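You operate a simulated robot arm through the tools that you are given. There is no shell and no other tool.

You are at the controls of a simulated robot arm. One attempt, no reset.

JOB
Top up the salt box to its red line from the aluminium can.
Fine: use the tin scoop and put it back; shut the box, lid back on the can. Set down upright: tin scoop.

The check looks at the end state, three seconds after you hand in, the way a careful person would. Anything else that was tipped, shoved, dropped, spilled or broken makes it a failure. A push-on lid holds only when it is set on centred and level and pressed home; a screw cap is set on level and turned clockwise until tight.

ROBOT AND FRAMES
A 7-joint arm with a two-finger parallel gripper, fixed in place. Base frame: the origin is at the foot of the arm, x ahead of it, y to its left, z up; the work surface is at about z = 887. Units: mm, degrees, N and s.
With the tool pointing down near the work surface it reaches from about 240 to 680 mm from the base axis. Its first joint turns from -66.0 to 66.0 degrees. Payload 2.4 kg.
Tool frame: the origin (TCP) lies between the finger pads and is the grasp point; the fingertips stand 30 mm ahead of it; z points along the fingers, y is the line along which they close. The gripper opens to 94 mm. The fingers are 28 mm wide and 10 mm thick; the gripper's body (50 by 96 mm) begins 55 mm behind the TCP.
Orientation is that of the tool frame in the base frame, as a unit quaternion [x, y, z, w]. With the fingers straight down and closing along the base's y, the tool's x points along the base's -x, its y along +y and its z along -z.

CONTROLS
- The arm moves only by the tool servo_tool. Its argument "moves" is a list of rows, each an object (a shift or turn left out is 0, a gripper value left out holds the last) with "dp": the shift along the tool's x, y, z in units of 40 mm (1.0 is 40 mm), a list of three; "rotation": the turn, a rotation vector about the tool's x, y, z in units of 8 degrees (1.0 is 8 degrees), a list of three. In form: [{"dp": [tx, ty, tz], "rotation": [rx, ry, rz]}, ...]. A call has 1 to 20 rows; each row shifts and turns the commanded pose from where the row before left it, along the tool's axes as they then stand. "hand" is the closure in counts, from 0 (fully open) to 255 (shut), set as the call begins (left out, the last holds). A call with a number of a shift or a turn outside -1 to 1 is refused whole. Each row takes 0.2 s and may step no farther than 50 mm and 8.6 degrees from the row before; otherwise, or with a gripper value out of range, the whole call is refused. A pose out of reach is approached as far as the arm can. The call stops where the force on the tool passes 60 N (or 10 N more than at its start, if that is more) or the arm is blocked; 0.2 s more then pass. Each finger travels about 153 mm/s and halts on what it meets, pressing with about 31 N; the grip force reading is that of the motor and also rises with nothing between the fingers. The clock runs only during rows and for 0.2 s after the last one: add rows that do not move to give the fingers time. It gives the time, the measured TCP pose, the force on the tool (base axes), the opening and the grip force at its end, in the units of the frame above (readings bear some noise), with the torque about the TCP (base axes, N m) and any sound that the robot's microphone picked up.
- Cameras (640 x 400 px; columns grow to the right, rows downward): "scene" is fixed at [53.5, 493.5, 1434.8]; the picture's right is [-0.56, -0.83, 0.00], its down [-0.55, 0.37, -0.75] and it looks along [0.62, -0.42, -0.67] (base axes); focal length 214 px, centre (320, 200). "wrist" rides on the gripper at [76, 14, -102] in the tool frame; the picture's right is [-0.18, 0.98, 0.00], its down [-0.75, -0.14, -0.64] and it looks along [-0.63, -0.12, 0.77] (tool axes); focal length 243 px, centre (320, 200). There is no depth. A picture from a camera that has moved, and an enlarged one, comes with that camera's place and axes in the base frame and with its lens.
- snapshot(camera): a new picture of that camera. The clock stands still meanwhile.
- enlarge(camera, box): a new picture of the part [left, top, right, bottom] of that camera's present view, enlarged. The clock stands still meanwhile.
- close_job(): hands the job in; it is judged then, once.

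Nothing tells you positions but the pictures and the camera data. Unless the task says otherwise, let go and move clear before handing in.

The tools are called after "Request:" as a command line: name --argument value ..., lists and objects as JSON in quotes. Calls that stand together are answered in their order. servo_tool: Moves the arm, as the interface text tells. Its arguments: {"type":"object","properties":{"moves":{"type":"array"},"hand":{"type":"number"}},"required":["moves"]} The other tools are called the same way: snapshot (camera) takes a picture; enlarge (camera, box) takes an enlarged picture of a part of a camera's view; close_job () hands the job in.

At the start:

```text
clock: 0.0
eef_pos: [378.2, 177.0, 1297.9]
tool_rot: [0.0, 1.0, 0.001, 0.0]
contact_force: [0.4, -0.5, -0.5]
torque: [0.0, -0.01, 0.0]
grip_width: 94.1
grasp_force: 0.1
```

scene: 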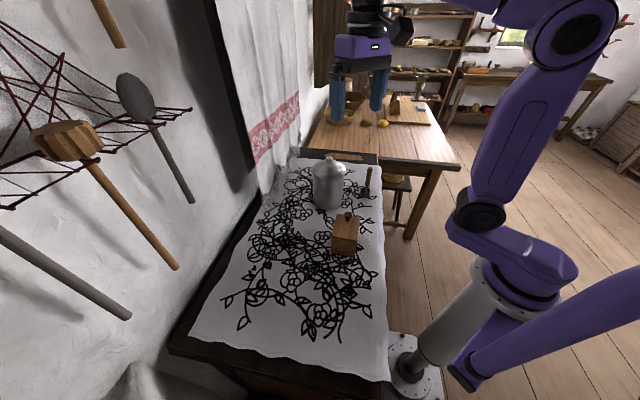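
wrist: 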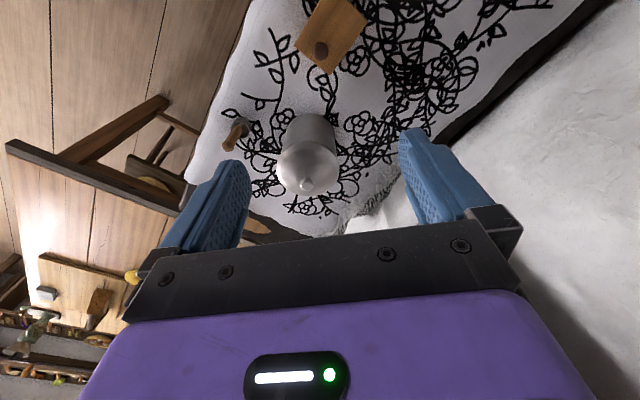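

I see an aluminium can with a knobbed lid, a wooden salt box with a lid, and a scoop with a wooden handle near the can's far side. I'll take enlarged views first to locate them.

Request:
enlarge --camera "scene" --box '[280, 140, 400, 215]'

Request:
enlarge --camera "scene" --box '[300, 195, 400, 270]'

Request:
enlarge --camera "wrist" --box '[200, 0, 400, 220]'

```text
5.33 times, centred on (340, 178) of scene
camera zoom: at [53.5, 493.5, 1434.8], right [-0.56, -0.83, 0.0], down [-0.55, 0.37, -0.75], along [0.62, -0.42, -0.67], focal length 1144 px, centre (213, 320)
```

zoom: 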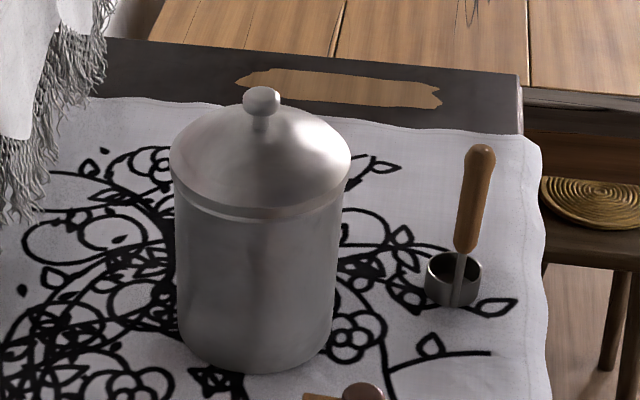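

```text
5.33 times, centred on (350, 232) of scene
camera zoom: at [53.5, 493.5, 1434.8], right [-0.56, -0.83, 0.0], down [-0.55, 0.37, -0.75], along [0.62, -0.42, -0.67], focal length 1144 px, centre (160, 27)
```

zoom: 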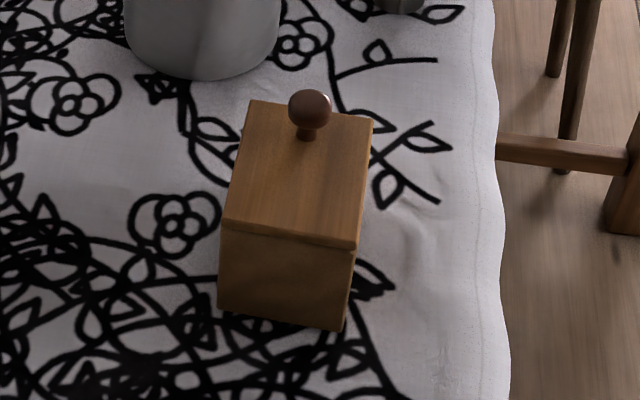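

```text
1.82 times, centred on (300, 110) of wrist
camera zoom: at [302.4, 190.9, 1400.4], right [0.18, 0.98, 0.0], down [0.75, -0.14, 0.64], along [0.63, -0.12, -0.77], focal length 441 px, centre (356, 364)
```

zoom: 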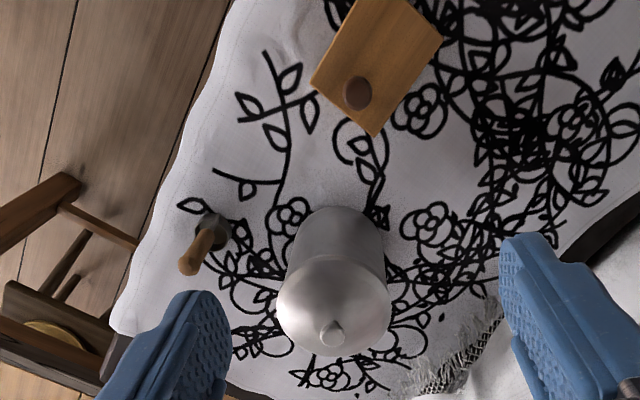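

The can stands at about (526, 137), the box around (353, 198) turned about 45°, and the scoop upright at about (480, -8). I'll zoom in further on the details before moving.

Request:
enlarge --camera "wrist" --box '[280, 0, 380, 80]'

Request:
enlarge --camera "scene" --box '[325, 205, 365, 265]'

Request:
enlarge --camera "scene" --box '[350, 160, 390, 205]'

Request:
enlarge --camera "scene" --box '[305, 150, 355, 215]'

```text
5.00 times, centred on (330, 40) of wrist
camera zoom: at [302.4, 190.9, 1400.4], right [0.18, 0.98, 0.0], down [0.75, -0.14, 0.64], along [0.63, -0.12, -0.77], focal length 1213 px, centre (270, 1000)
```

zoom: 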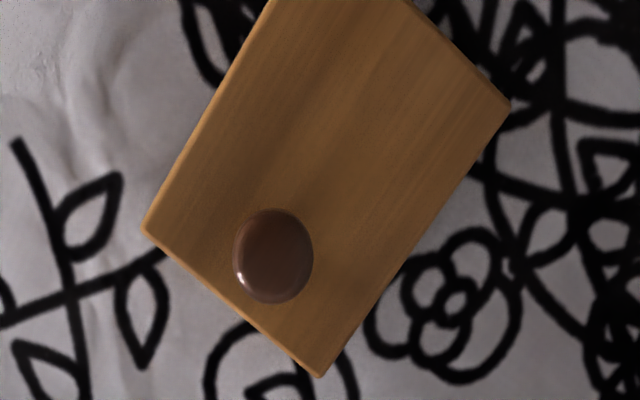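

```text
6.67 times, centred on (345, 235) of scene
camera zoom: at [53.5, 493.5, 1434.8], right [-0.56, -0.83, 0.0], down [-0.55, 0.37, -0.75], along [0.62, -0.42, -0.67], focal length 1430 px, centre (153, -33)
```

zoom: 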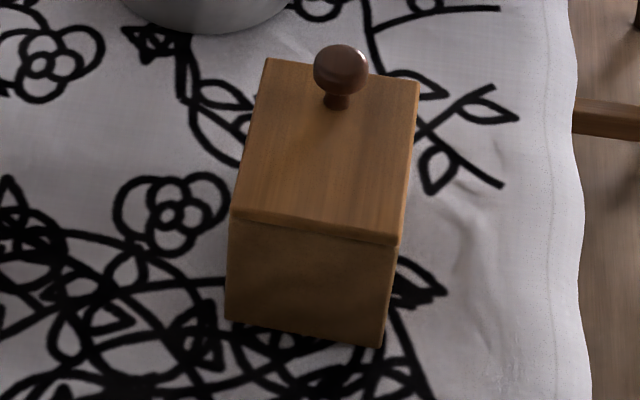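

```text
8.89 times, centred on (370, 182) of scene
camera zoom: at [53.5, 493.5, 1434.8], right [-0.56, -0.83, 0.0], down [-0.55, 0.37, -0.75], along [0.62, -0.42, -0.67], focal length 1906 px, centre (-124, 356)
```

zoom: 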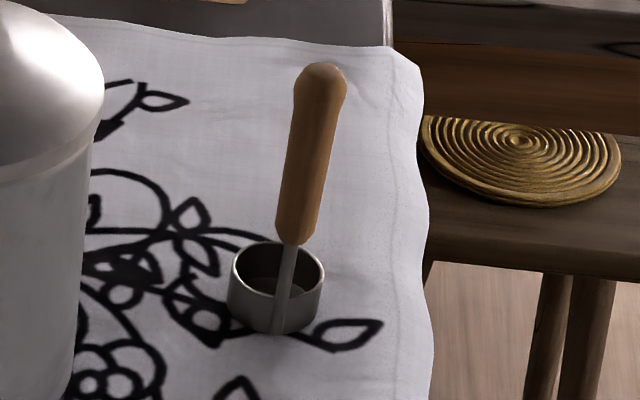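

```text
6.15 times, centred on (330, 182) of scene
camera zoom: at [53.5, 493.5, 1434.8], right [-0.56, -0.83, 0.0], down [-0.55, 0.37, -0.75], along [0.62, -0.42, -0.67], focal length 1320 px, centre (258, 308)
```

zoom: 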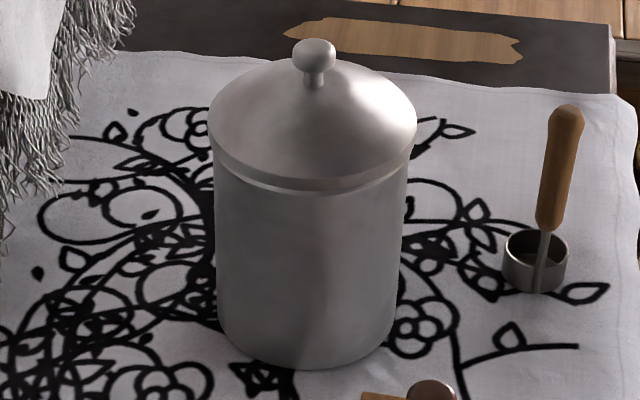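

The box lid has a knob near its far end and may be hinged at the near edge; the can lid has a small mushroom knob. I'll move above the can to measure its knob.

Request:
servo_tool --hand 0 --moves '[{"dp": [-0.7, -0.2, 0.4]}, {"dp": [-0.7, -0.2, 0.4]}, {"dp": [-0.7, -0.2, 0.4]}, {"dp": [-0.8, -0.2, 0.4]}, {"dp": [-0.8, -0.2, 0.4]}]'

Request:
snapshot --camera "wrist"

Request:
snapshot --camera "scene"

```text
clock: 1.2
eef_pos: [526.9, 135.7, 1217.4]
tool_rot: [0.001, 1.0, 0.0, 0.001]
contact_force: [0.7, -0.4, 0.4]
torque: [0.0, 0.05, -0.03]
grip_width: 93.9
grasp_force: 0.0
```

```text
taken
camera wrist: at [451.0, 149.4, 1320.0], right [0.18, 0.98, 0.0], down [0.75, -0.14, 0.64], along [0.63, -0.12, -0.77], focal length 243 px, centre (320, 200)
```

wrist: 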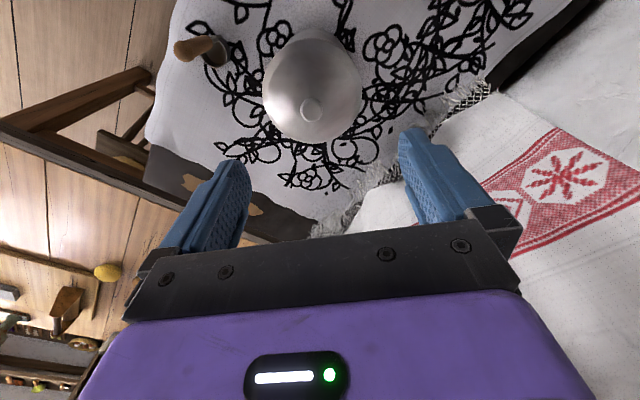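

```text
taken
```

scene: 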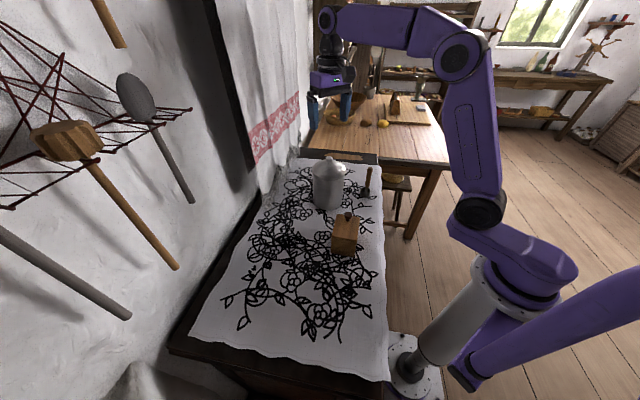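

The knob appears slightly off from the TCP axis in the wrist view. I'll zoom both views to refine the knob position and camera calibration.

Request:
enlarge --camera "wrist" --box '[240, 10, 400, 170]'

Request:
enlarge --camera "wrist" --box '[150, 10, 250, 90]'

Request:
enlarge --camera "scene" --box '[295, 50, 375, 215]'

```text
2.50 times, centred on (320, 90) of wrist
camera zoom: at [451.0, 149.4, 1320.0], right [0.18, 0.98, 0.0], down [0.75, -0.14, 0.64], along [0.63, -0.12, -0.77], focal length 606 px, centre (320, 475)
```

zoom: 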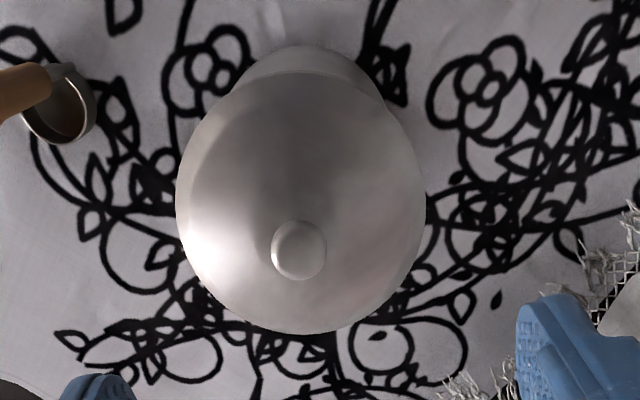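

```text
5.00 times, centred on (200, 50) of wrist
camera zoom: at [451.0, 149.4, 1320.0], right [0.18, 0.98, 0.0], down [0.75, -0.14, 0.64], along [0.63, -0.12, -0.77], focal length 1213 px, centre (920, 950)
```

zoom: 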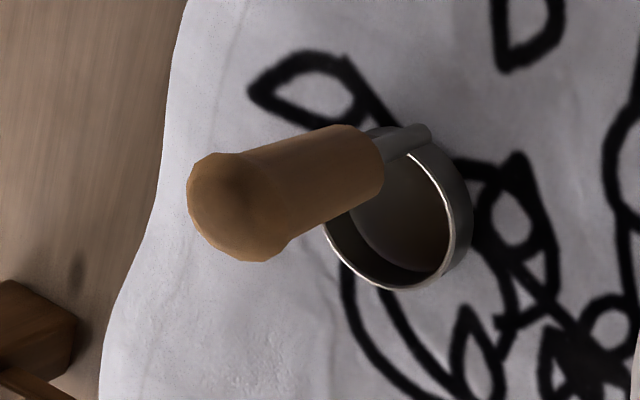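

```text
2.42 times, centred on (335, 132) of scene
camera zoom: at [53.5, 493.5, 1434.8], right [-0.56, -0.83, 0.0], down [-0.55, 0.37, -0.75], along [0.62, -0.42, -0.67], focal length 520 px, centre (284, 364)
```

zoom: 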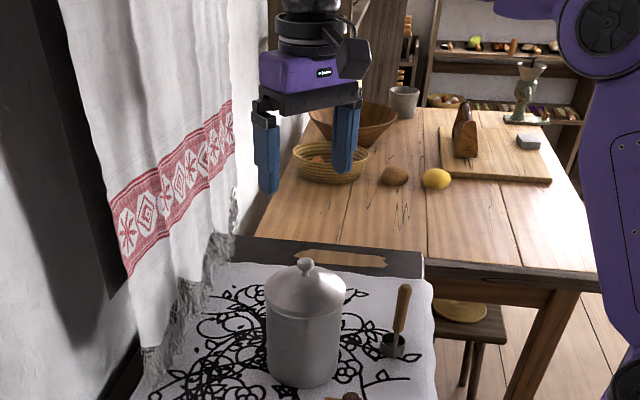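

The can's knob refines to about (533, 127) with its top near z 1080. I'll descend to z≈1130 above it and re-check.

Request:
servo_tool --hand 0 --moves '[{"dp": [-0.075, -0.11, 0.7]}, {"dp": [-0.075, -0.11, 0.7]}, {"dp": [0, 0, 0.7]}, {"dp": [0, 0, 0]}]'

Request:
snapshot --camera "wrist"

Request:
enlarge --camera "scene" --box '[295, 120, 375, 215]'

```text
clock: 2.2
eef_pos: [533.6, 127.3, 1134.8]
tool_rot: [0.0, 1.0, 0.0, 0.0]
contact_force: [-0.5, 0.0, 1.2]
torque: [0.01, 0.04, 0.0]
grip_width: 94.1
grasp_force: 0.1
```

```text
taken
camera wrist: at [457.6, 140.8, 1237.7], right [0.18, 0.98, 0.0], down [0.75, -0.14, 0.64], along [0.63, -0.12, -0.77], focal length 243 px, centre (320, 200)
```

wrist: 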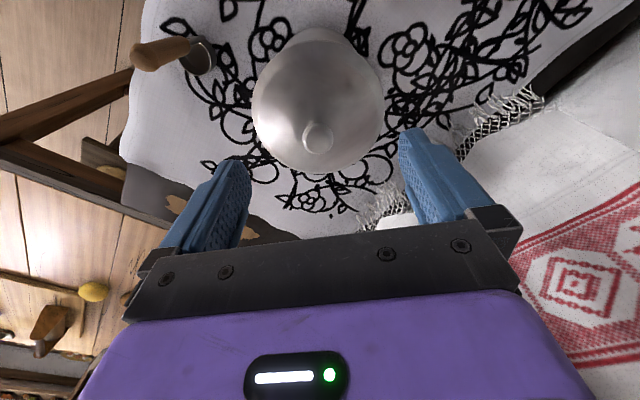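

```text
4.21 times, centred on (335, 168) of scene
camera zoom: at [53.5, 493.4, 1434.8], right [-0.56, -0.83, 0.0], down [-0.55, 0.37, -0.75], along [0.62, -0.42, -0.67], focal length 903 px, centre (257, 337)
```

zoom: 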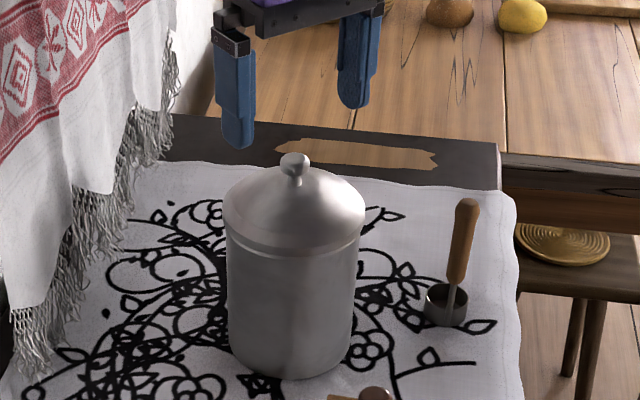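

Triangulating two wrist views puts the knob near (537, 125, ~1070). I'll shift and lower a bit further, then check once more.

Request:
servo_tool --hand 0 --moves '[{"dp": [-0.09, -0.05, 0.25]}, {"dp": [0, 0, 0.2]}, {"dp": [0, 0, 0]}]'

Request:
enlarge --camera "wrist" --box '[160, 40, 480, 240]'

Request:
enlarge --camera "scene" --box '[300, 130, 360, 190]'

```text
clock: 3.0
eef_pos: [537.3, 125.7, 1115.8]
tool_rot: [0.0, 1.0, 0.0, 0.0]
contact_force: [0.0, 0.2, -0.1]
torque: [0.0, -0.03, 0.01]
grip_width: 94.0
grasp_force: 0.0
```

```text
2.00 times, centred on (320, 140) of wrist
camera zoom: at [462.2, 139.8, 1217.8], right [0.18, 0.98, 0.0], down [0.75, -0.14, 0.64], along [0.63, -0.12, -0.77], focal length 485 px, centre (320, 320)
```

zoom: 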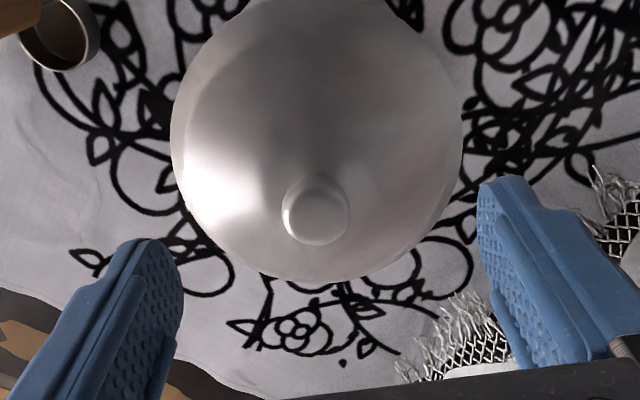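

```text
6.67 times, centred on (330, 160) of scene
camera zoom: at [53.5, 493.5, 1434.8], right [-0.56, -0.83, 0.0], down [-0.55, 0.37, -0.75], along [0.62, -0.42, -0.67], focal length 1430 px, centre (253, 467)
```

zoom: 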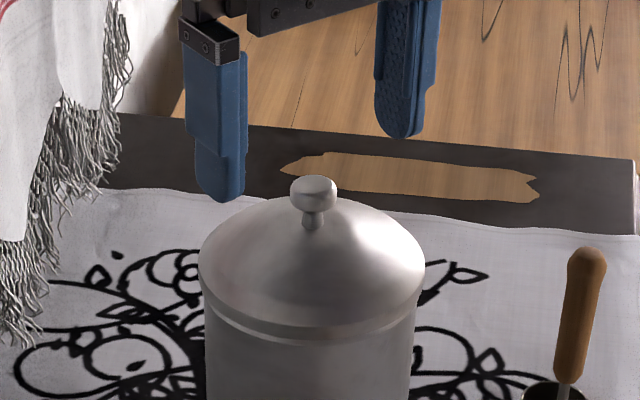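

Knob head is at about (535, 125.5), top ≈1077, lid surface ≈1050. I'll lower to TCP z≈1084 and close on the knob.

Request:
servo_tool --hand 0 --moves '[{"dp": [0.045, 0, 0.4]}, {"dp": [0, 0, 0.4]}, {"dp": [0, 0, 0]}]'

Request:
enlarge --camera "scene" --box '[300, 130, 360, 190]'

Request:
enlarge --camera "wrist" --box '[160, 40, 480, 240]'

```text
clock: 3.8
eef_pos: [534.1, 124.4, 1082.2]
tool_rot: [0.0, 1.0, 0.0, 0.0]
contact_force: [0.7, 0.6, 0.3]
torque: [0.0, 0.01, -0.01]
grip_width: 94.0
grasp_force: 0.0
```

```text
6.67 times, centred on (330, 160) of scene
camera zoom: at [53.5, 493.5, 1434.8], right [-0.56, -0.83, 0.0], down [-0.55, 0.37, -0.75], along [0.62, -0.42, -0.67], focal length 1430 px, centre (253, 467)
```

zoom: 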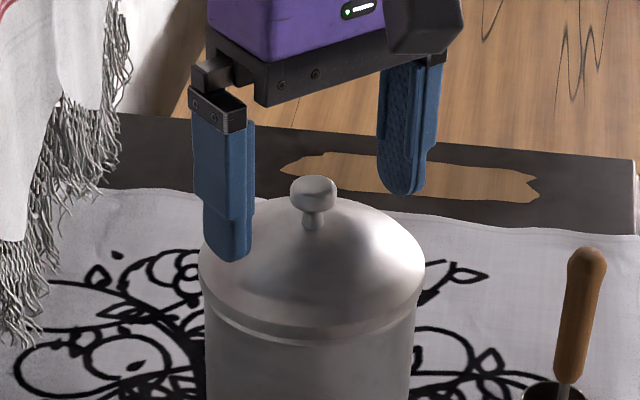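

```text
2.00 times, centred on (320, 140) of wrist
camera zoom: at [459.1, 138.2, 1186.4], right [0.18, 0.98, 0.0], down [0.75, -0.14, 0.64], along [0.63, -0.12, -0.77], focal length 485 px, centre (320, 320)
```

zoom: 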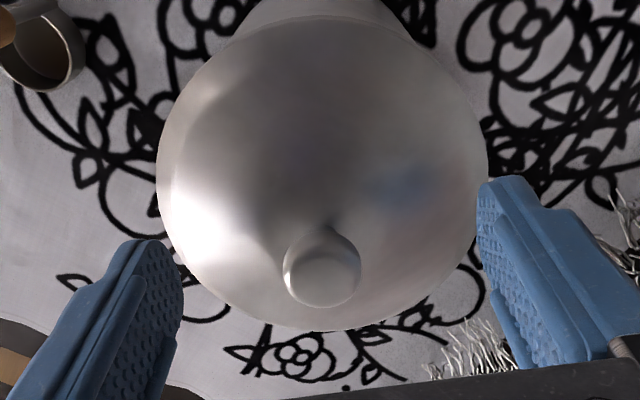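

The fingers straddle the knob with the tips just above the lid. Closing on it.

Request:
servo_tool --hand 255 --moves '[{"dp": [0, 0, 0]}, {"dp": [0, 0, 0]}, {"dp": [0, 0, 0]}]'

Request:
enlarge --camera "scene" --box '[300, 130, 360, 190]'

```text
clock: 4.6
eef_pos: [533.3, 124.0, 1083.1]
tool_rot: [0.0, 1.0, 0.0, -0.001]
contact_force: [0.2, 0.0, -0.6]
torque: [-0.01, -0.01, -0.02]
grip_width: 21.3
grasp_force: 31.4
heard: snap
```

```text
6.67 times, centred on (330, 160) of scene
camera zoom: at [53.5, 493.5, 1434.8], right [-0.56, -0.83, 0.0], down [-0.55, 0.37, -0.75], along [0.62, -0.42, -0.67], focal length 1430 px, centre (253, 467)
```

zoom: 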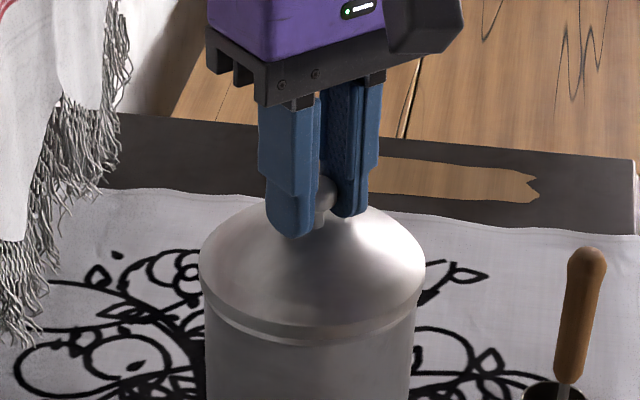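

Knob gripped at 21 mm. Now I lift gently in small steps and watch the force.

Request:
servo_tool --hand 255 --moves '[{"dp": [0, 0, -0.1]}, {"dp": [0, 0, -0.1]}]'

Request:
enlarge --camera "scene" --box '[300, 130, 380, 220]'

```text
clock: 5.2
eef_pos: [534.2, 125.0, 1092.0]
tool_rot: [0.0, 1.0, 0.0, 0.001]
contact_force: [0.5, -0.2, -0.9]
torque: [0.02, -0.04, -0.02]
grip_width: 21.2
grasp_force: 31.1
```

```text
4.44 times, centred on (340, 175) of scene
camera zoom: at [53.5, 493.5, 1434.8], right [-0.56, -0.83, 0.0], down [-0.55, 0.37, -0.75], along [0.62, -0.42, -0.67], focal length 953 px, centre (231, 311)
```

zoom: 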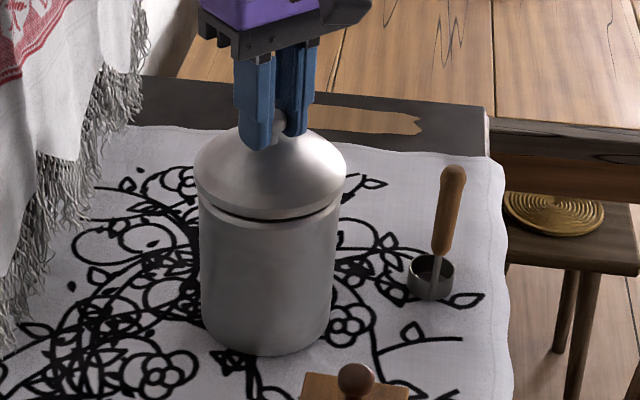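

The lid is free and the can stayed put. I'll lift clear and carry the lid to the free cloth area around (430, 350).

Request:
servo_tool --hand 255 --moves '[{"dp": [0, 0, -0.4]}, {"dp": [0, 0, -0.6]}, {"dp": [0, 0, -0.6]}, {"dp": [0, 0, -0.4]}, {"dp": [0.2, 0.5, 0]}, {"dp": [0.3, 0.7, 0]}, {"dp": [0.4, 0.8, 0]}, {"dp": [0.4, 0.8, 0]}, {"dp": [0.4, 0.8, 0]}, {"dp": [0.4, 0.8, 0]}, {"dp": [0.3, 0.7, 0]}, {"dp": [0.2, 0.5, 0]}, {"dp": [0, 0, 0]}]'

Request:
snapshot --camera "scene"

Request:
snapshot --camera "wrist"

```text
clock: 8.0
eef_pos: [428.9, 348.7, 1174.4]
tool_rot: [0.001, 1.0, 0.0, 0.0]
contact_force: [0.0, -0.4, -0.5]
torque: [-0.03, 0.01, 0.01]
grip_width: 21.1
grasp_force: 31.1
```

```text
taken
```

scene: 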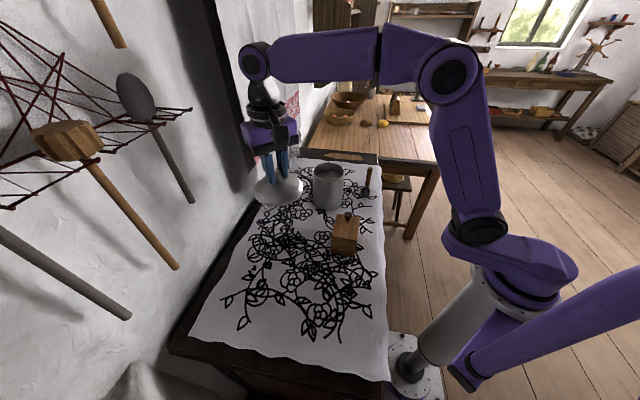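

```text
taken
camera wrist: at [354.2, 363.3, 1276.1], right [0.18, 0.98, 0.0], down [0.75, -0.14, 0.64], along [0.63, -0.12, -0.77], focal length 243 px, centre (320, 200)
```

wrist: 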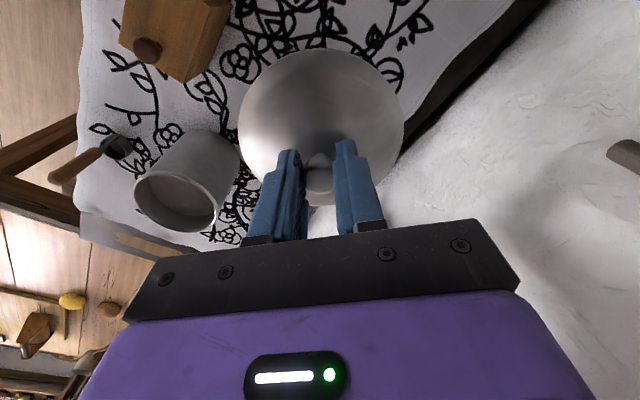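

The lid hangs level over free cloth, and I can see salt inside the can. I'll lower it towards the table now.

Request:
servo_tool --hand 255 --moves '[{"dp": [0, 0, 0.5]}, {"dp": [0, 0, 0.8]}, {"dp": [0, 0, 0.9]}, {"dp": [0, 0, 0.9]}, {"dp": [0, 0, 0.9]}, {"dp": [0, 0, 0.5]}, {"dp": [0, 0, 0.3]}, {"dp": [0, 0, 0]}]'

Request:
enlarge --camera "scene" --box '[240, 140, 360, 260]'

```text
clock: 9.8
eef_pos: [432.5, 348.9, 981.1]
tool_rot: [0.001, 1.0, 0.001, 0.0]
contact_force: [-0.3, -0.1, -0.6]
torque: [0.01, 0.02, -0.01]
grip_width: 21.5
grasp_force: 31.2
```

```text
3.33 times, centred on (300, 200) of scene
camera zoom: at [53.5, 493.5, 1434.8], right [-0.56, -0.83, 0.0], down [-0.55, 0.37, -0.75], along [0.62, -0.42, -0.67], focal length 715 px, centre (387, 200)
```

zoom: 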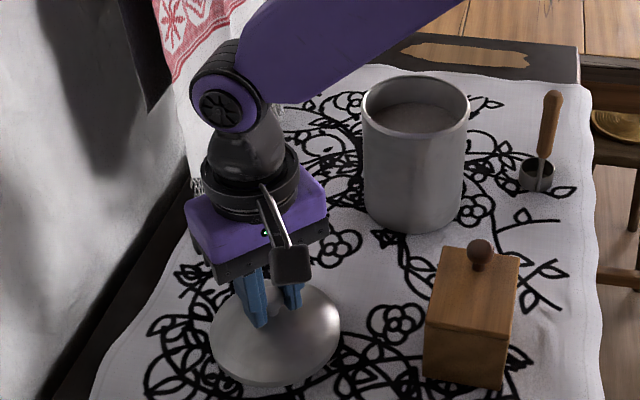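

Lid is just above the cloth. I'll lower in small steps and watch the contact force.

Request:
servo_tool --hand 255 --moves '[{"dp": [0, 0, 0.15]}, {"dp": [0, 0, 0.15]}, {"dp": [0, 0, 0.1]}, {"dp": [0, 0, 0]}]'

Request:
enlarge --camera "scene" --box '[260, 200, 350, 260]'

```text
clock: 10.8
eef_pos: [429.7, 348.6, 963.8]
tool_rot: [-0.001, 1.0, 0.001, 0.0]
contact_force: [1.0, -0.1, -0.3]
torque: [0.01, 0.0, 0.04]
grip_width: 21.4
grasp_force: 30.5
```

```text
6.67 times, centred on (305, 230) of scene
camera zoom: at [53.5, 493.5, 1434.8], right [-0.56, -0.83, 0.0], down [-0.55, 0.37, -0.75], along [0.62, -0.42, -0.67], focal length 1430 px, centre (420, 0)
```

zoom: 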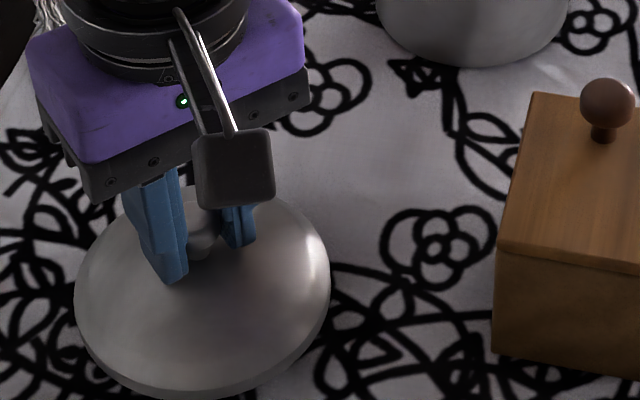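

Request:
servo_tool --hand 255 --moves '[{"dp": [0, 0, 0.075]}, {"dp": [0, 0, 0.075]}, {"dp": [0, 0, 0]}]'

```text
clock: 11.6
eef_pos: [429.7, 350.9, 958.1]
tool_rot: [0.0, 1.0, 0.0, 0.0]
contact_force: [0.0, 0.0, -1.0]
torque: [0.01, 0.0, 0.0]
grip_width: 21.1
grasp_force: 30.4
```

No contact yet at z≈958, so I keep lowering the lid in 2–3 mm steps.

Request:
servo_tool --hand 255 --moves '[{"dp": [0, 0, 0.06]}, {"dp": [0, 0, 0.06]}, {"dp": [0, 0, 0]}]'

```text
clock: 12.4
eef_pos: [428.9, 349.8, 954.4]
tool_rot: [0.001, 1.0, 0.001, 0.0]
contact_force: [0.1, -0.3, 0.4]
torque: [-0.01, -0.04, 0.01]
grip_width: 21.5
grasp_force: 31.1
```

Still free at z≈954; two more small steps down.

Request:
servo_tool --hand 255 --moves '[{"dp": [0, 0, 0.06]}, {"dp": [0, 0, 0.06]}, {"dp": [0, 0, 0]}]'

Request:
enlarge --camera "scene" --box '[260, 200, 350, 260]'

```text
clock: 13.2
eef_pos: [429.6, 350.2, 948.5]
tool_rot: [0.001, 1.0, 0.0, 0.001]
contact_force: [-0.5, 0.2, 4.4]
torque: [0.0, 0.1, -0.05]
grip_width: 21.3
grasp_force: 31.7
```

```text
6.67 times, centred on (305, 230) of scene
camera zoom: at [53.4, 493.4, 1434.8], right [-0.56, -0.83, 0.0], down [-0.55, 0.37, -0.75], along [0.62, -0.42, -0.66], focal length 1430 px, centre (420, 0)
```

zoom: 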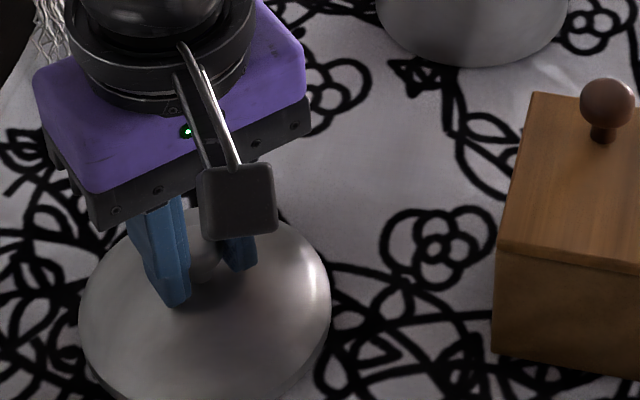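

Contact force of 4 N at z≈948.5: the lid rests on the cloth. I release and rise.

Request:
servo_tool --hand 0 --moves '[{"dp": [0, 0, 0]}, {"dp": [0, 0, 0]}, {"dp": [0, 0, 0]}, {"dp": [0, 0, -0.3]}, {"dp": [0, 0, -0.6]}, {"dp": [0, 0, -0.9]}, {"dp": [0, 0, -0.9]}, {"dp": [0, 0, -0.9]}, {"dp": [0, 0, -0.9]}, {"dp": [0, 0, -0.5]}, {"dp": [0, 0, 0]}]'

Request:
snapshot --camera "wrist"

Request:
enlarge --camera "scene" --box '[240, 140, 380, 270]'

```text
clock: 15.6
eef_pos: [432.3, 350.4, 1148.2]
tool_rot: [-0.001, 1.0, -0.001, 0.0]
contact_force: [0.7, 0.1, 0.2]
torque: [0.01, 0.01, -0.03]
grip_width: 93.8
grasp_force: 0.0
```

```text
taken
camera wrist: at [356.4, 364.5, 1251.5], right [0.18, 0.98, 0.0], down [0.75, -0.14, 0.64], along [0.63, -0.12, -0.77], focal length 243 px, centre (320, 200)
```

wrist: 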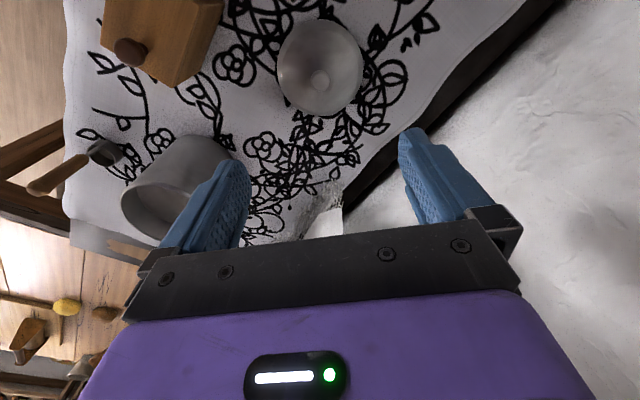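

```text
3.08 times, centred on (310, 205) of scene
camera zoom: at [53.5, 493.4, 1434.8], right [-0.56, -0.83, 0.0], down [-0.55, 0.37, -0.75], along [0.62, -0.42, -0.67], focal length 660 px, centre (351, 185)
```

zoom: 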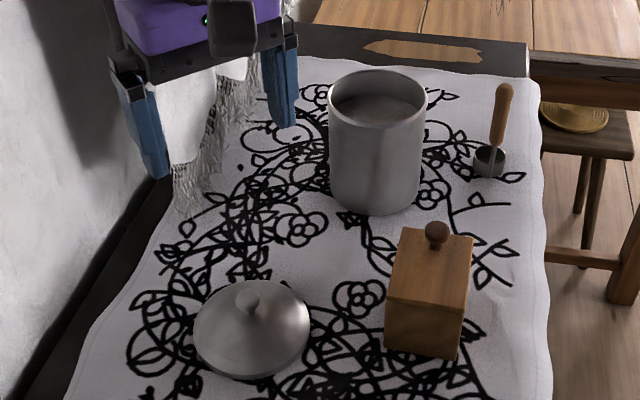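

The lid sits flat on the cloth. Next is the box: I'll move over its knob with the gripper turned 45° to align with the box, and study the lid.

Request:
enlarge --camera "scene" --box '[328, 208, 362, 258]'

Request:
servo_tool --hand 0 --moves '[{"dp": [0.1, -0.8, 0], "rotation": [0, 0, 0]}, {"dp": [0.2, -0.8, 0], "rotation": [0, 0, 0]}, {"dp": [0.2, -0.8, 0], "rotation": [0, 0, 0]}, {"dp": [0.2, -0.8, 0]}, {"dp": [0.2, -0.8, 0]}, {"rotation": [0, 0, 0.9]}, {"rotation": [0, 0, 0.9]}, {"rotation": [0, 0, 0.9]}, {"rotation": [0, 0, 0.9]}, {"rotation": [0, 0, 0.9]}, {"rotation": [0, 0, 0.9]}, {"rotation": [0, 0, 0.3]}, {"dp": [0, 0, 0]}]'

Request:
snapshot --camera "wrist"

```text
8.00 times, centred on (345, 233) of scene
camera zoom: at [53.5, 493.4, 1434.8], right [-0.56, -0.83, 0.0], down [-0.55, 0.37, -0.75], along [0.62, -0.42, -0.67], focal length 1716 px, centre (120, -64)
```

zoom: 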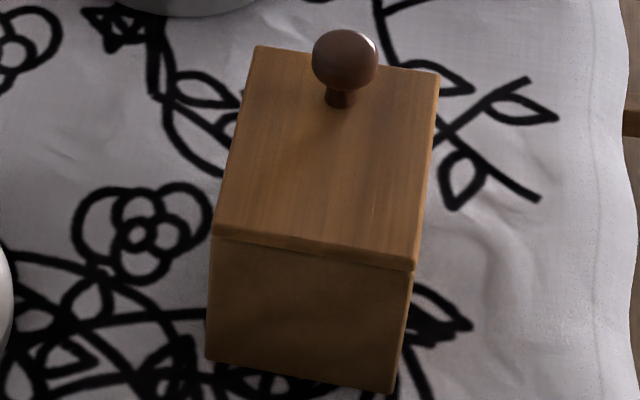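

```text
clock: 18.4
eef_pos: [393.3, 189.2, 1147.4]
tool_rot: [0.388, 0.922, 0.0, 0.001]
contact_force: [0.1, 0.8, 0.1]
torque: [0.0, 0.01, 0.02]
grip_width: 93.8
grasp_force: 0.3
```

```text
taken
camera wrist: at [351.6, 253.6, 1250.7], right [0.83, 0.56, 0.0], down [0.43, -0.64, 0.64], along [0.36, -0.53, -0.77], focal length 243 px, centre (320, 200)
```

wrist: 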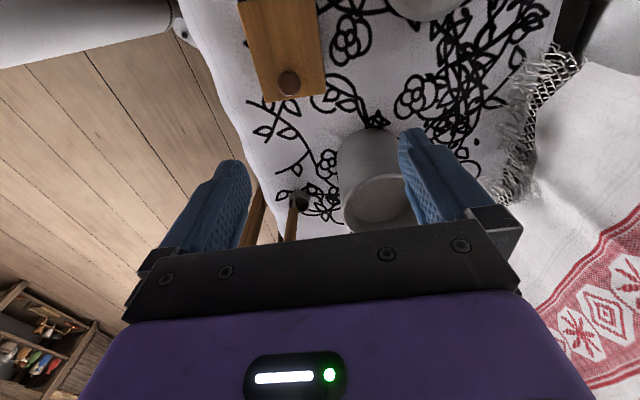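

The knob now shows near the box's far end from this angle. I'll zoom in to refine the knob and box edges.

Request:
enlarge --camera "wrist" --box '[220, 0, 380, 130]'

Request:
enlarge --camera "wrist" --box '[320, 100, 440, 240]'

```text
3.08 times, centred on (300, 65) of wrist
camera zoom: at [351.6, 253.6, 1250.7], right [0.83, 0.56, 0.0], down [0.43, -0.64, 0.64], along [0.36, -0.53, -0.77], focal length 746 px, centre (382, 615)
```

zoom: 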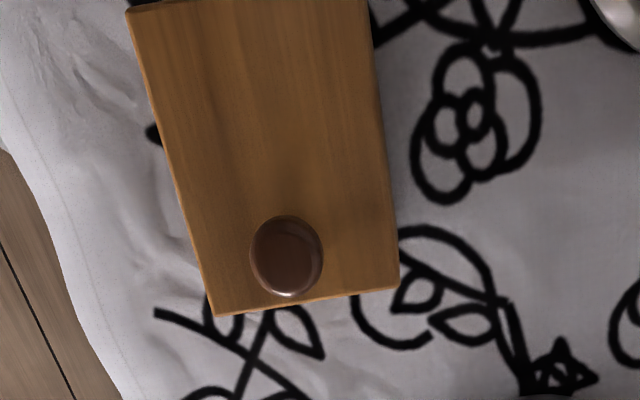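

```text
2.86 times, centred on (380, 170) of wrist
camera zoom: at [351.6, 253.6, 1250.7], right [0.83, 0.56, 0.0], down [0.43, -0.64, 0.64], along [0.36, -0.53, -0.77], focal length 693 px, centre (149, 286)
```

zoom: 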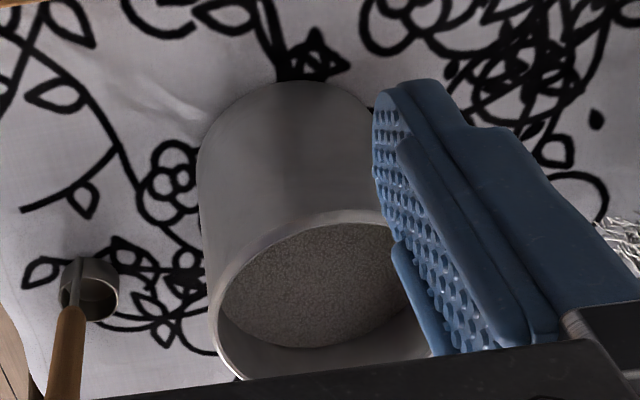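

Box axis is about -47°, knob centre about (364, 179.5, 979), hinge presumably at the near edge. I'll move to a hover above the knob and verify.

Request:
servo_tool --hand 0 --moves '[{"dp": [0.1, -0.35, 0.5], "rotation": [0, 0, 0.17]}, {"dp": [0.24, -0.34, 0.7]}, {"dp": [0, 0, 0.8]}, {"dp": [0, 0, 0.6]}, {"dp": [0, 0, 0]}, {"dp": [0, 0, 0]}]'

Request:
snapshot --camera "wrist"

Request:
enlarge --camera "scene" --box '[320, 180, 380, 260]'

```text
clock: 19.8
eef_pos: [363.6, 180.2, 1047.5]
tool_rot: [0.399, 0.917, 0.001, 0.001]
contact_force: [0.0, 0.0, 0.0]
torque: [0.0, -0.01, 0.01]
grip_width: 93.8
grasp_force: 0.1
```

```text
taken
camera wrist: at [323.2, 246.0, 1149.7], right [0.84, 0.54, 0.0], down [0.41, -0.65, 0.64], along [0.34, -0.54, -0.77], focal length 243 px, centre (320, 200)
```

wrist: 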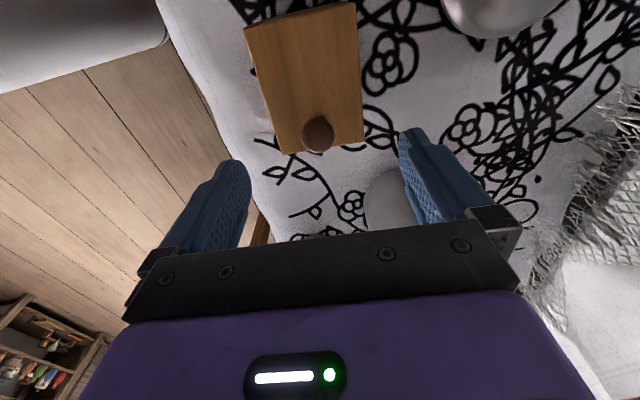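

```text
5.00 times, centred on (350, 220) of scene
camera zoom: at [53.5, 493.5, 1434.8], right [-0.56, -0.83, 0.0], down [-0.55, 0.37, -0.75], along [0.62, -0.42, -0.67], focal length 1072 px, centre (170, 100)
```

zoom: 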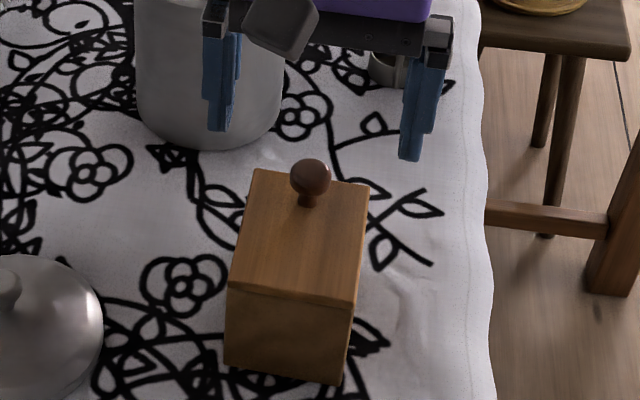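

The knob is centred on the tool axis within about 1.5 mm. I descend to TCP z≈1001 and close on the knob.

Request:
servo_tool --hand 0 --moves '[{"dp": [0, -0.03, 0.5]}, {"dp": [0, 0, 0.4]}, {"dp": [0, 0, 0.25]}, {"dp": [0, 0, 0]}, {"dp": [0, 0, 0]}]'

Request:
enlarge --camera "wrist" --box '[200, 80, 440, 230]'

Request:
enlarge --camera "scene" --box '[320, 190, 380, 260]'

```text
clock: 21.0
eef_pos: [361.5, 179.6, 1000.9]
tool_rot: [0.399, 0.917, 0.001, 0.0]
contact_force: [0.4, 0.4, 0.6]
torque: [-0.01, 0.01, 0.02]
grip_width: 94.0
grasp_force: 0.1
```

```text
2.67 times, centred on (320, 155) of wrist
camera zoom: at [320.9, 245.0, 1102.9], right [0.84, 0.54, 0.0], down [0.41, -0.65, 0.64], along [0.34, -0.54, -0.77], focal length 647 px, centre (320, 320)
```

zoom: 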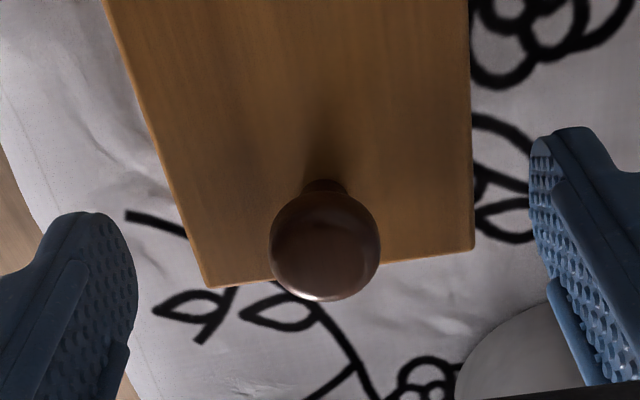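

```text
5.71 times, centred on (350, 225) of scene
camera zoom: at [53.5, 493.5, 1434.8], right [-0.56, -0.83, 0.0], down [-0.55, 0.37, -0.75], along [0.62, -0.42, -0.67], focal length 1226 px, centre (149, 57)
```

zoom: 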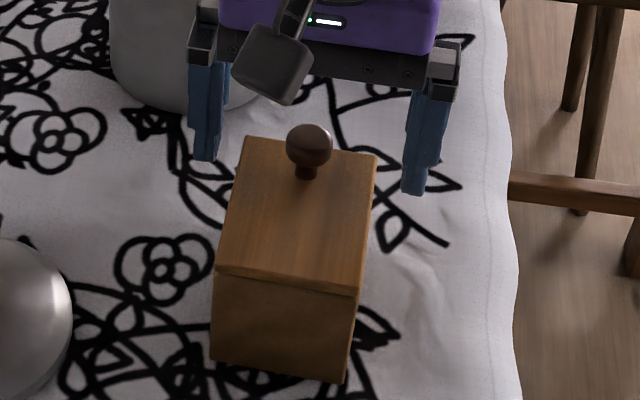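

Re-triangulated: knob centre (363.5, 179.2, 984), lid surface ≈964, so fingertips clear the lid. I'll raise 4 mm for swing clearance and grip.

Request:
servo_tool --hand 0 --moves '[{"dp": [-0.04, 0.02, -0.1]}, {"dp": [0, 0, 0]}]'

Request:
servo_tool --hand 255 --moves '[{"dp": [0, 0, 0]}, {"dp": [0, 0, 0]}, {"dp": [0, 0, 0]}]'

Request:
enlarge --camera "scene" --box '[320, 190, 380, 260]'

```text
clock: 21.6
eef_pos: [364.8, 179.2, 1003.3]
tool_rot: [0.398, 0.917, 0.0, 0.0]
contact_force: [-0.2, -0.3, 0.5]
torque: [-0.03, 0.03, 0.02]
grip_width: 94.0
grasp_force: 0.0
```

```text
clock: 22.4
eef_pos: [363.8, 179.7, 1003.9]
tool_rot: [0.398, 0.917, 0.0, 0.0]
contact_force: [-3.2, -2.6, 2.9]
torque: [-0.09, 0.09, 0.05]
grip_width: 23.0
grasp_force: 31.3
```

```text
5.71 times, centred on (350, 225) of scene
camera zoom: at [53.3, 493.3, 1434.9], right [-0.56, -0.83, 0.0], down [-0.55, 0.37, -0.75], along [0.62, -0.42, -0.66], focal length 1226 px, centre (149, 57)
```

zoom: 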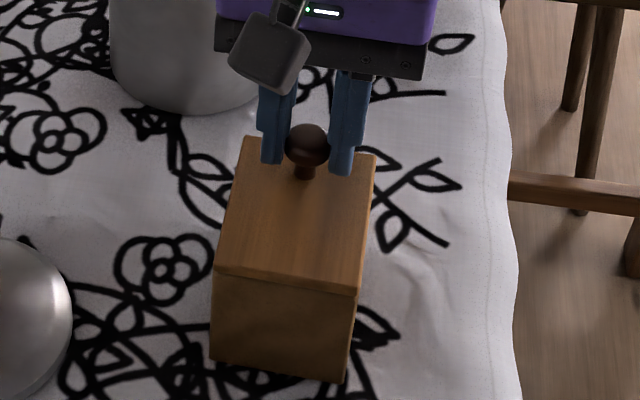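

Knob gripped (23 mm). I lift 4 mm gently to see how the lid behaves.

Request:
servo_tool --hand 255 --moves '[{"dp": [0, 0, -0.06]}, {"dp": [0, 0, -0.06]}, {"dp": [0, 0, 0]}]'

Request:
enlarge --camera "scene" --box '[325, 200, 375, 260]'

Request:
enlarge --camera "wrist" --box '[200, 0, 440, 200]'

```text
clock: 23.2
eef_pos: [365.2, 179.6, 1007.4]
tool_rot: [0.398, 0.917, 0.0, 0.0]
contact_force: [-0.7, -0.9, -6.9]
torque: [-0.13, -0.12, -0.02]
grip_width: 22.7
grasp_force: 30.9
```

```text
6.67 times, centred on (350, 230) of scene
camera zoom: at [53.5, 493.5, 1434.8], right [-0.56, -0.83, 0.0], down [-0.55, 0.37, -0.75], along [0.62, -0.42, -0.67], focal length 1430 px, centre (120, 0)
```

zoom: 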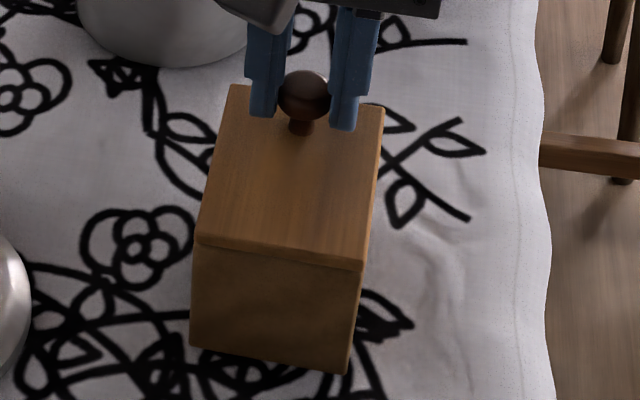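

```text
2.00 times, centred on (320, 100) of wrist
camera zoom: at [324.5, 244.7, 1110.4], right [0.84, 0.54, 0.0], down [0.41, -0.65, 0.64], along [0.34, -0.54, -0.77], focal length 485 px, centre (320, 400)
```

zoom: 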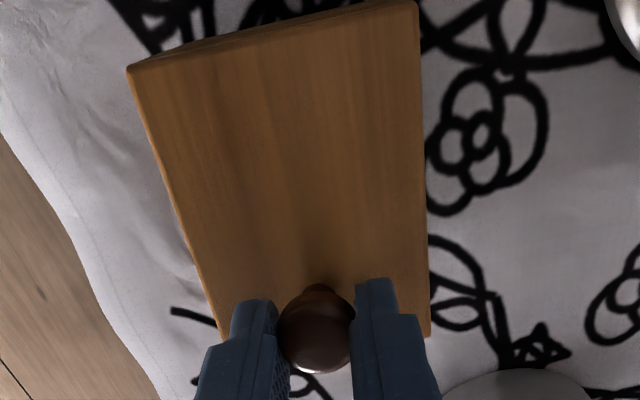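

The pull is about 7 N now. I'll compare with the same crop as before to see whether the lid alone has risen.

Request:
enlarge --camera "scene" --box '[320, 190, 380, 260]'

Request:
enlarge --camera "scene" --box '[328, 235, 352, 260]'

```text
5.71 times, centred on (350, 225) of scene
camera zoom: at [53.5, 493.5, 1434.8], right [-0.56, -0.83, 0.0], down [-0.55, 0.37, -0.75], along [0.62, -0.42, -0.67], focal length 1226 px, centre (149, 57)
```

zoom: 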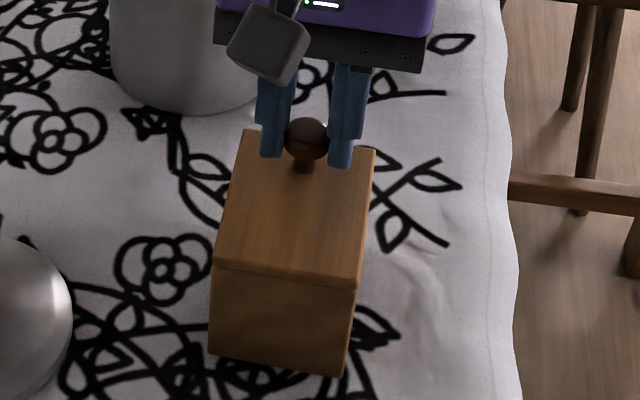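

```text
16.00 times, centred on (340, 248) of scene
camera zoom: at [53.5, 493.5, 1434.8], right [-0.56, -0.83, 0.0], down [-0.55, 0.37, -0.75], along [0.62, -0.42, -0.67], focal length 3432 px, centre (0, -560)
```

zoom: 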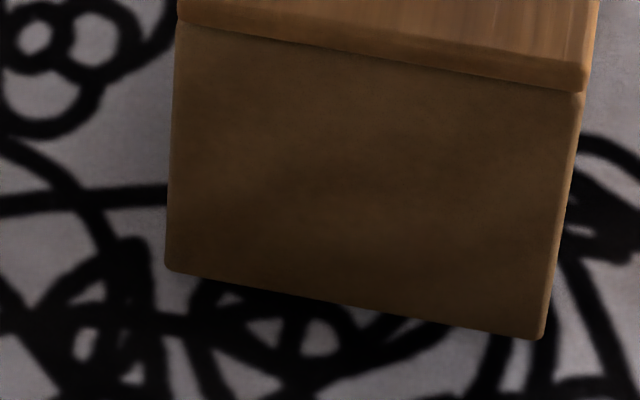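

The whole box rose with the knob (7 N, moment matching box weight), so the lid isn't a simple lift-off. I'll set it gently back down and look closer before trying anything else.

Request:
servo_tool --hand 255 --moves '[{"dp": [0, 0, 0.06]}, {"dp": [0, 0, 0.05]}, {"dp": [0, 0, 0]}]'

Request:
enlarge --camera "scene" --box '[320, 190, 380, 260]'

```text
clock: 24.0
eef_pos: [366.6, 179.7, 1004.8]
tool_rot: [0.398, 0.917, 0.0, 0.001]
contact_force: [-0.3, -2.4, 14.9]
torque: [0.24, 0.34, -0.05]
grip_width: 22.7
grasp_force: 31.0
```

```text
5.71 times, centred on (350, 225) of scene
camera zoom: at [53.3, 493.3, 1434.9], right [-0.56, -0.83, 0.0], down [-0.55, 0.37, -0.75], along [0.62, -0.42, -0.66], focal length 1226 px, centre (149, 57)
```

zoom: 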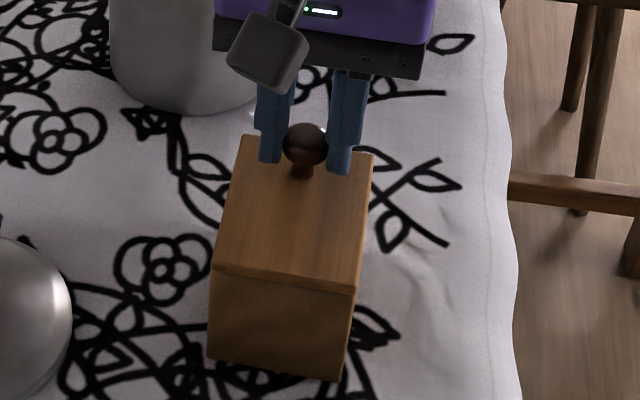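

The box is back down. I'll ease off, release the knob and view the box's side from low down to see how its lid is fitted.

Request:
servo_tool --hand 255 --moves '[{"dp": [0, 0, -0.03]}, {"dp": [0, 0, 0]}]'

Request:
servo_tool --hand 0 --moves '[{"dp": [0, 0, 0]}, {"dp": [0, 0, 0]}, {"dp": [0, 0, 0]}, {"dp": [0, 0, -0.5]}, {"dp": [0, 0, -0.8]}, {"dp": [0, 0, -0.8]}, {"dp": [0, 0, -0.3]}, {"dp": [0, 0, 0]}]'

Request:
enlarge --camera "scene" --box '[320, 190, 380, 260]'

Request:
enlarge --camera "wrist" --box '[200, 0, 440, 200]'

```text
clock: 24.6
eef_pos: [365.5, 180.3, 1004.9]
tool_rot: [0.399, 0.917, 0.001, 0.001]
contact_force: [3.7, -1.7, 6.3]
torque: [-0.14, -0.17, -0.04]
grip_width: 22.9
grasp_force: 30.7
```

```text
clock: 26.4
eef_pos: [366.0, 178.8, 1098.5]
tool_rot: [0.399, 0.917, 0.0, 0.001]
contact_force: [0.4, 0.2, -0.1]
torque: [-0.01, 0.02, -0.01]
grip_width: 94.0
grasp_force: 0.2
```

```text
5.71 times, centred on (350, 225) of scene
camera zoom: at [53.5, 493.4, 1434.8], right [-0.56, -0.83, 0.0], down [-0.55, 0.37, -0.75], along [0.62, -0.42, -0.67], focal length 1226 px, centre (149, 57)
```

zoom: 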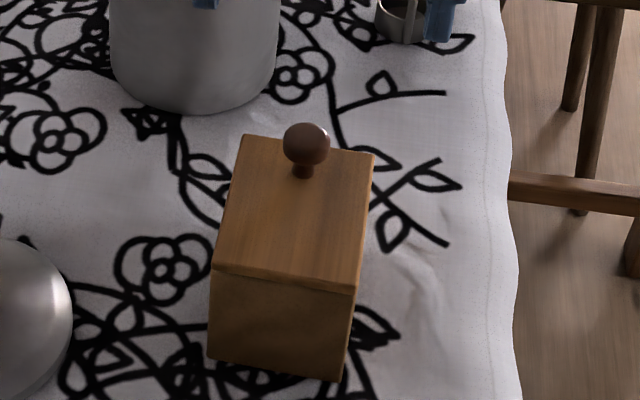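

```text
2.00 times, centred on (320, 100) of wrist
camera zoom: at [325.2, 245.3, 1201.6], right [0.84, 0.54, 0.0], down [0.41, -0.65, 0.64], along [0.34, -0.54, -0.77], focal length 485 px, centre (320, 400)
```

zoom: 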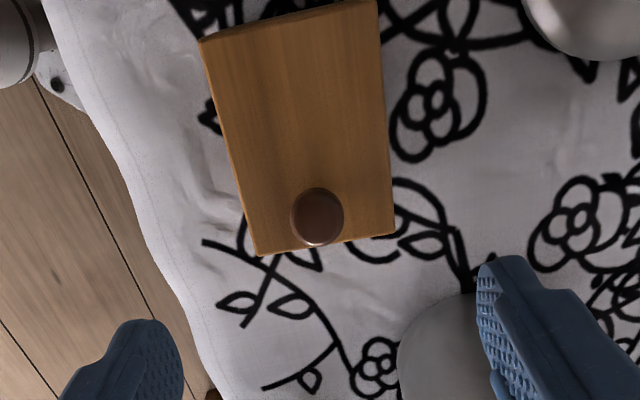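

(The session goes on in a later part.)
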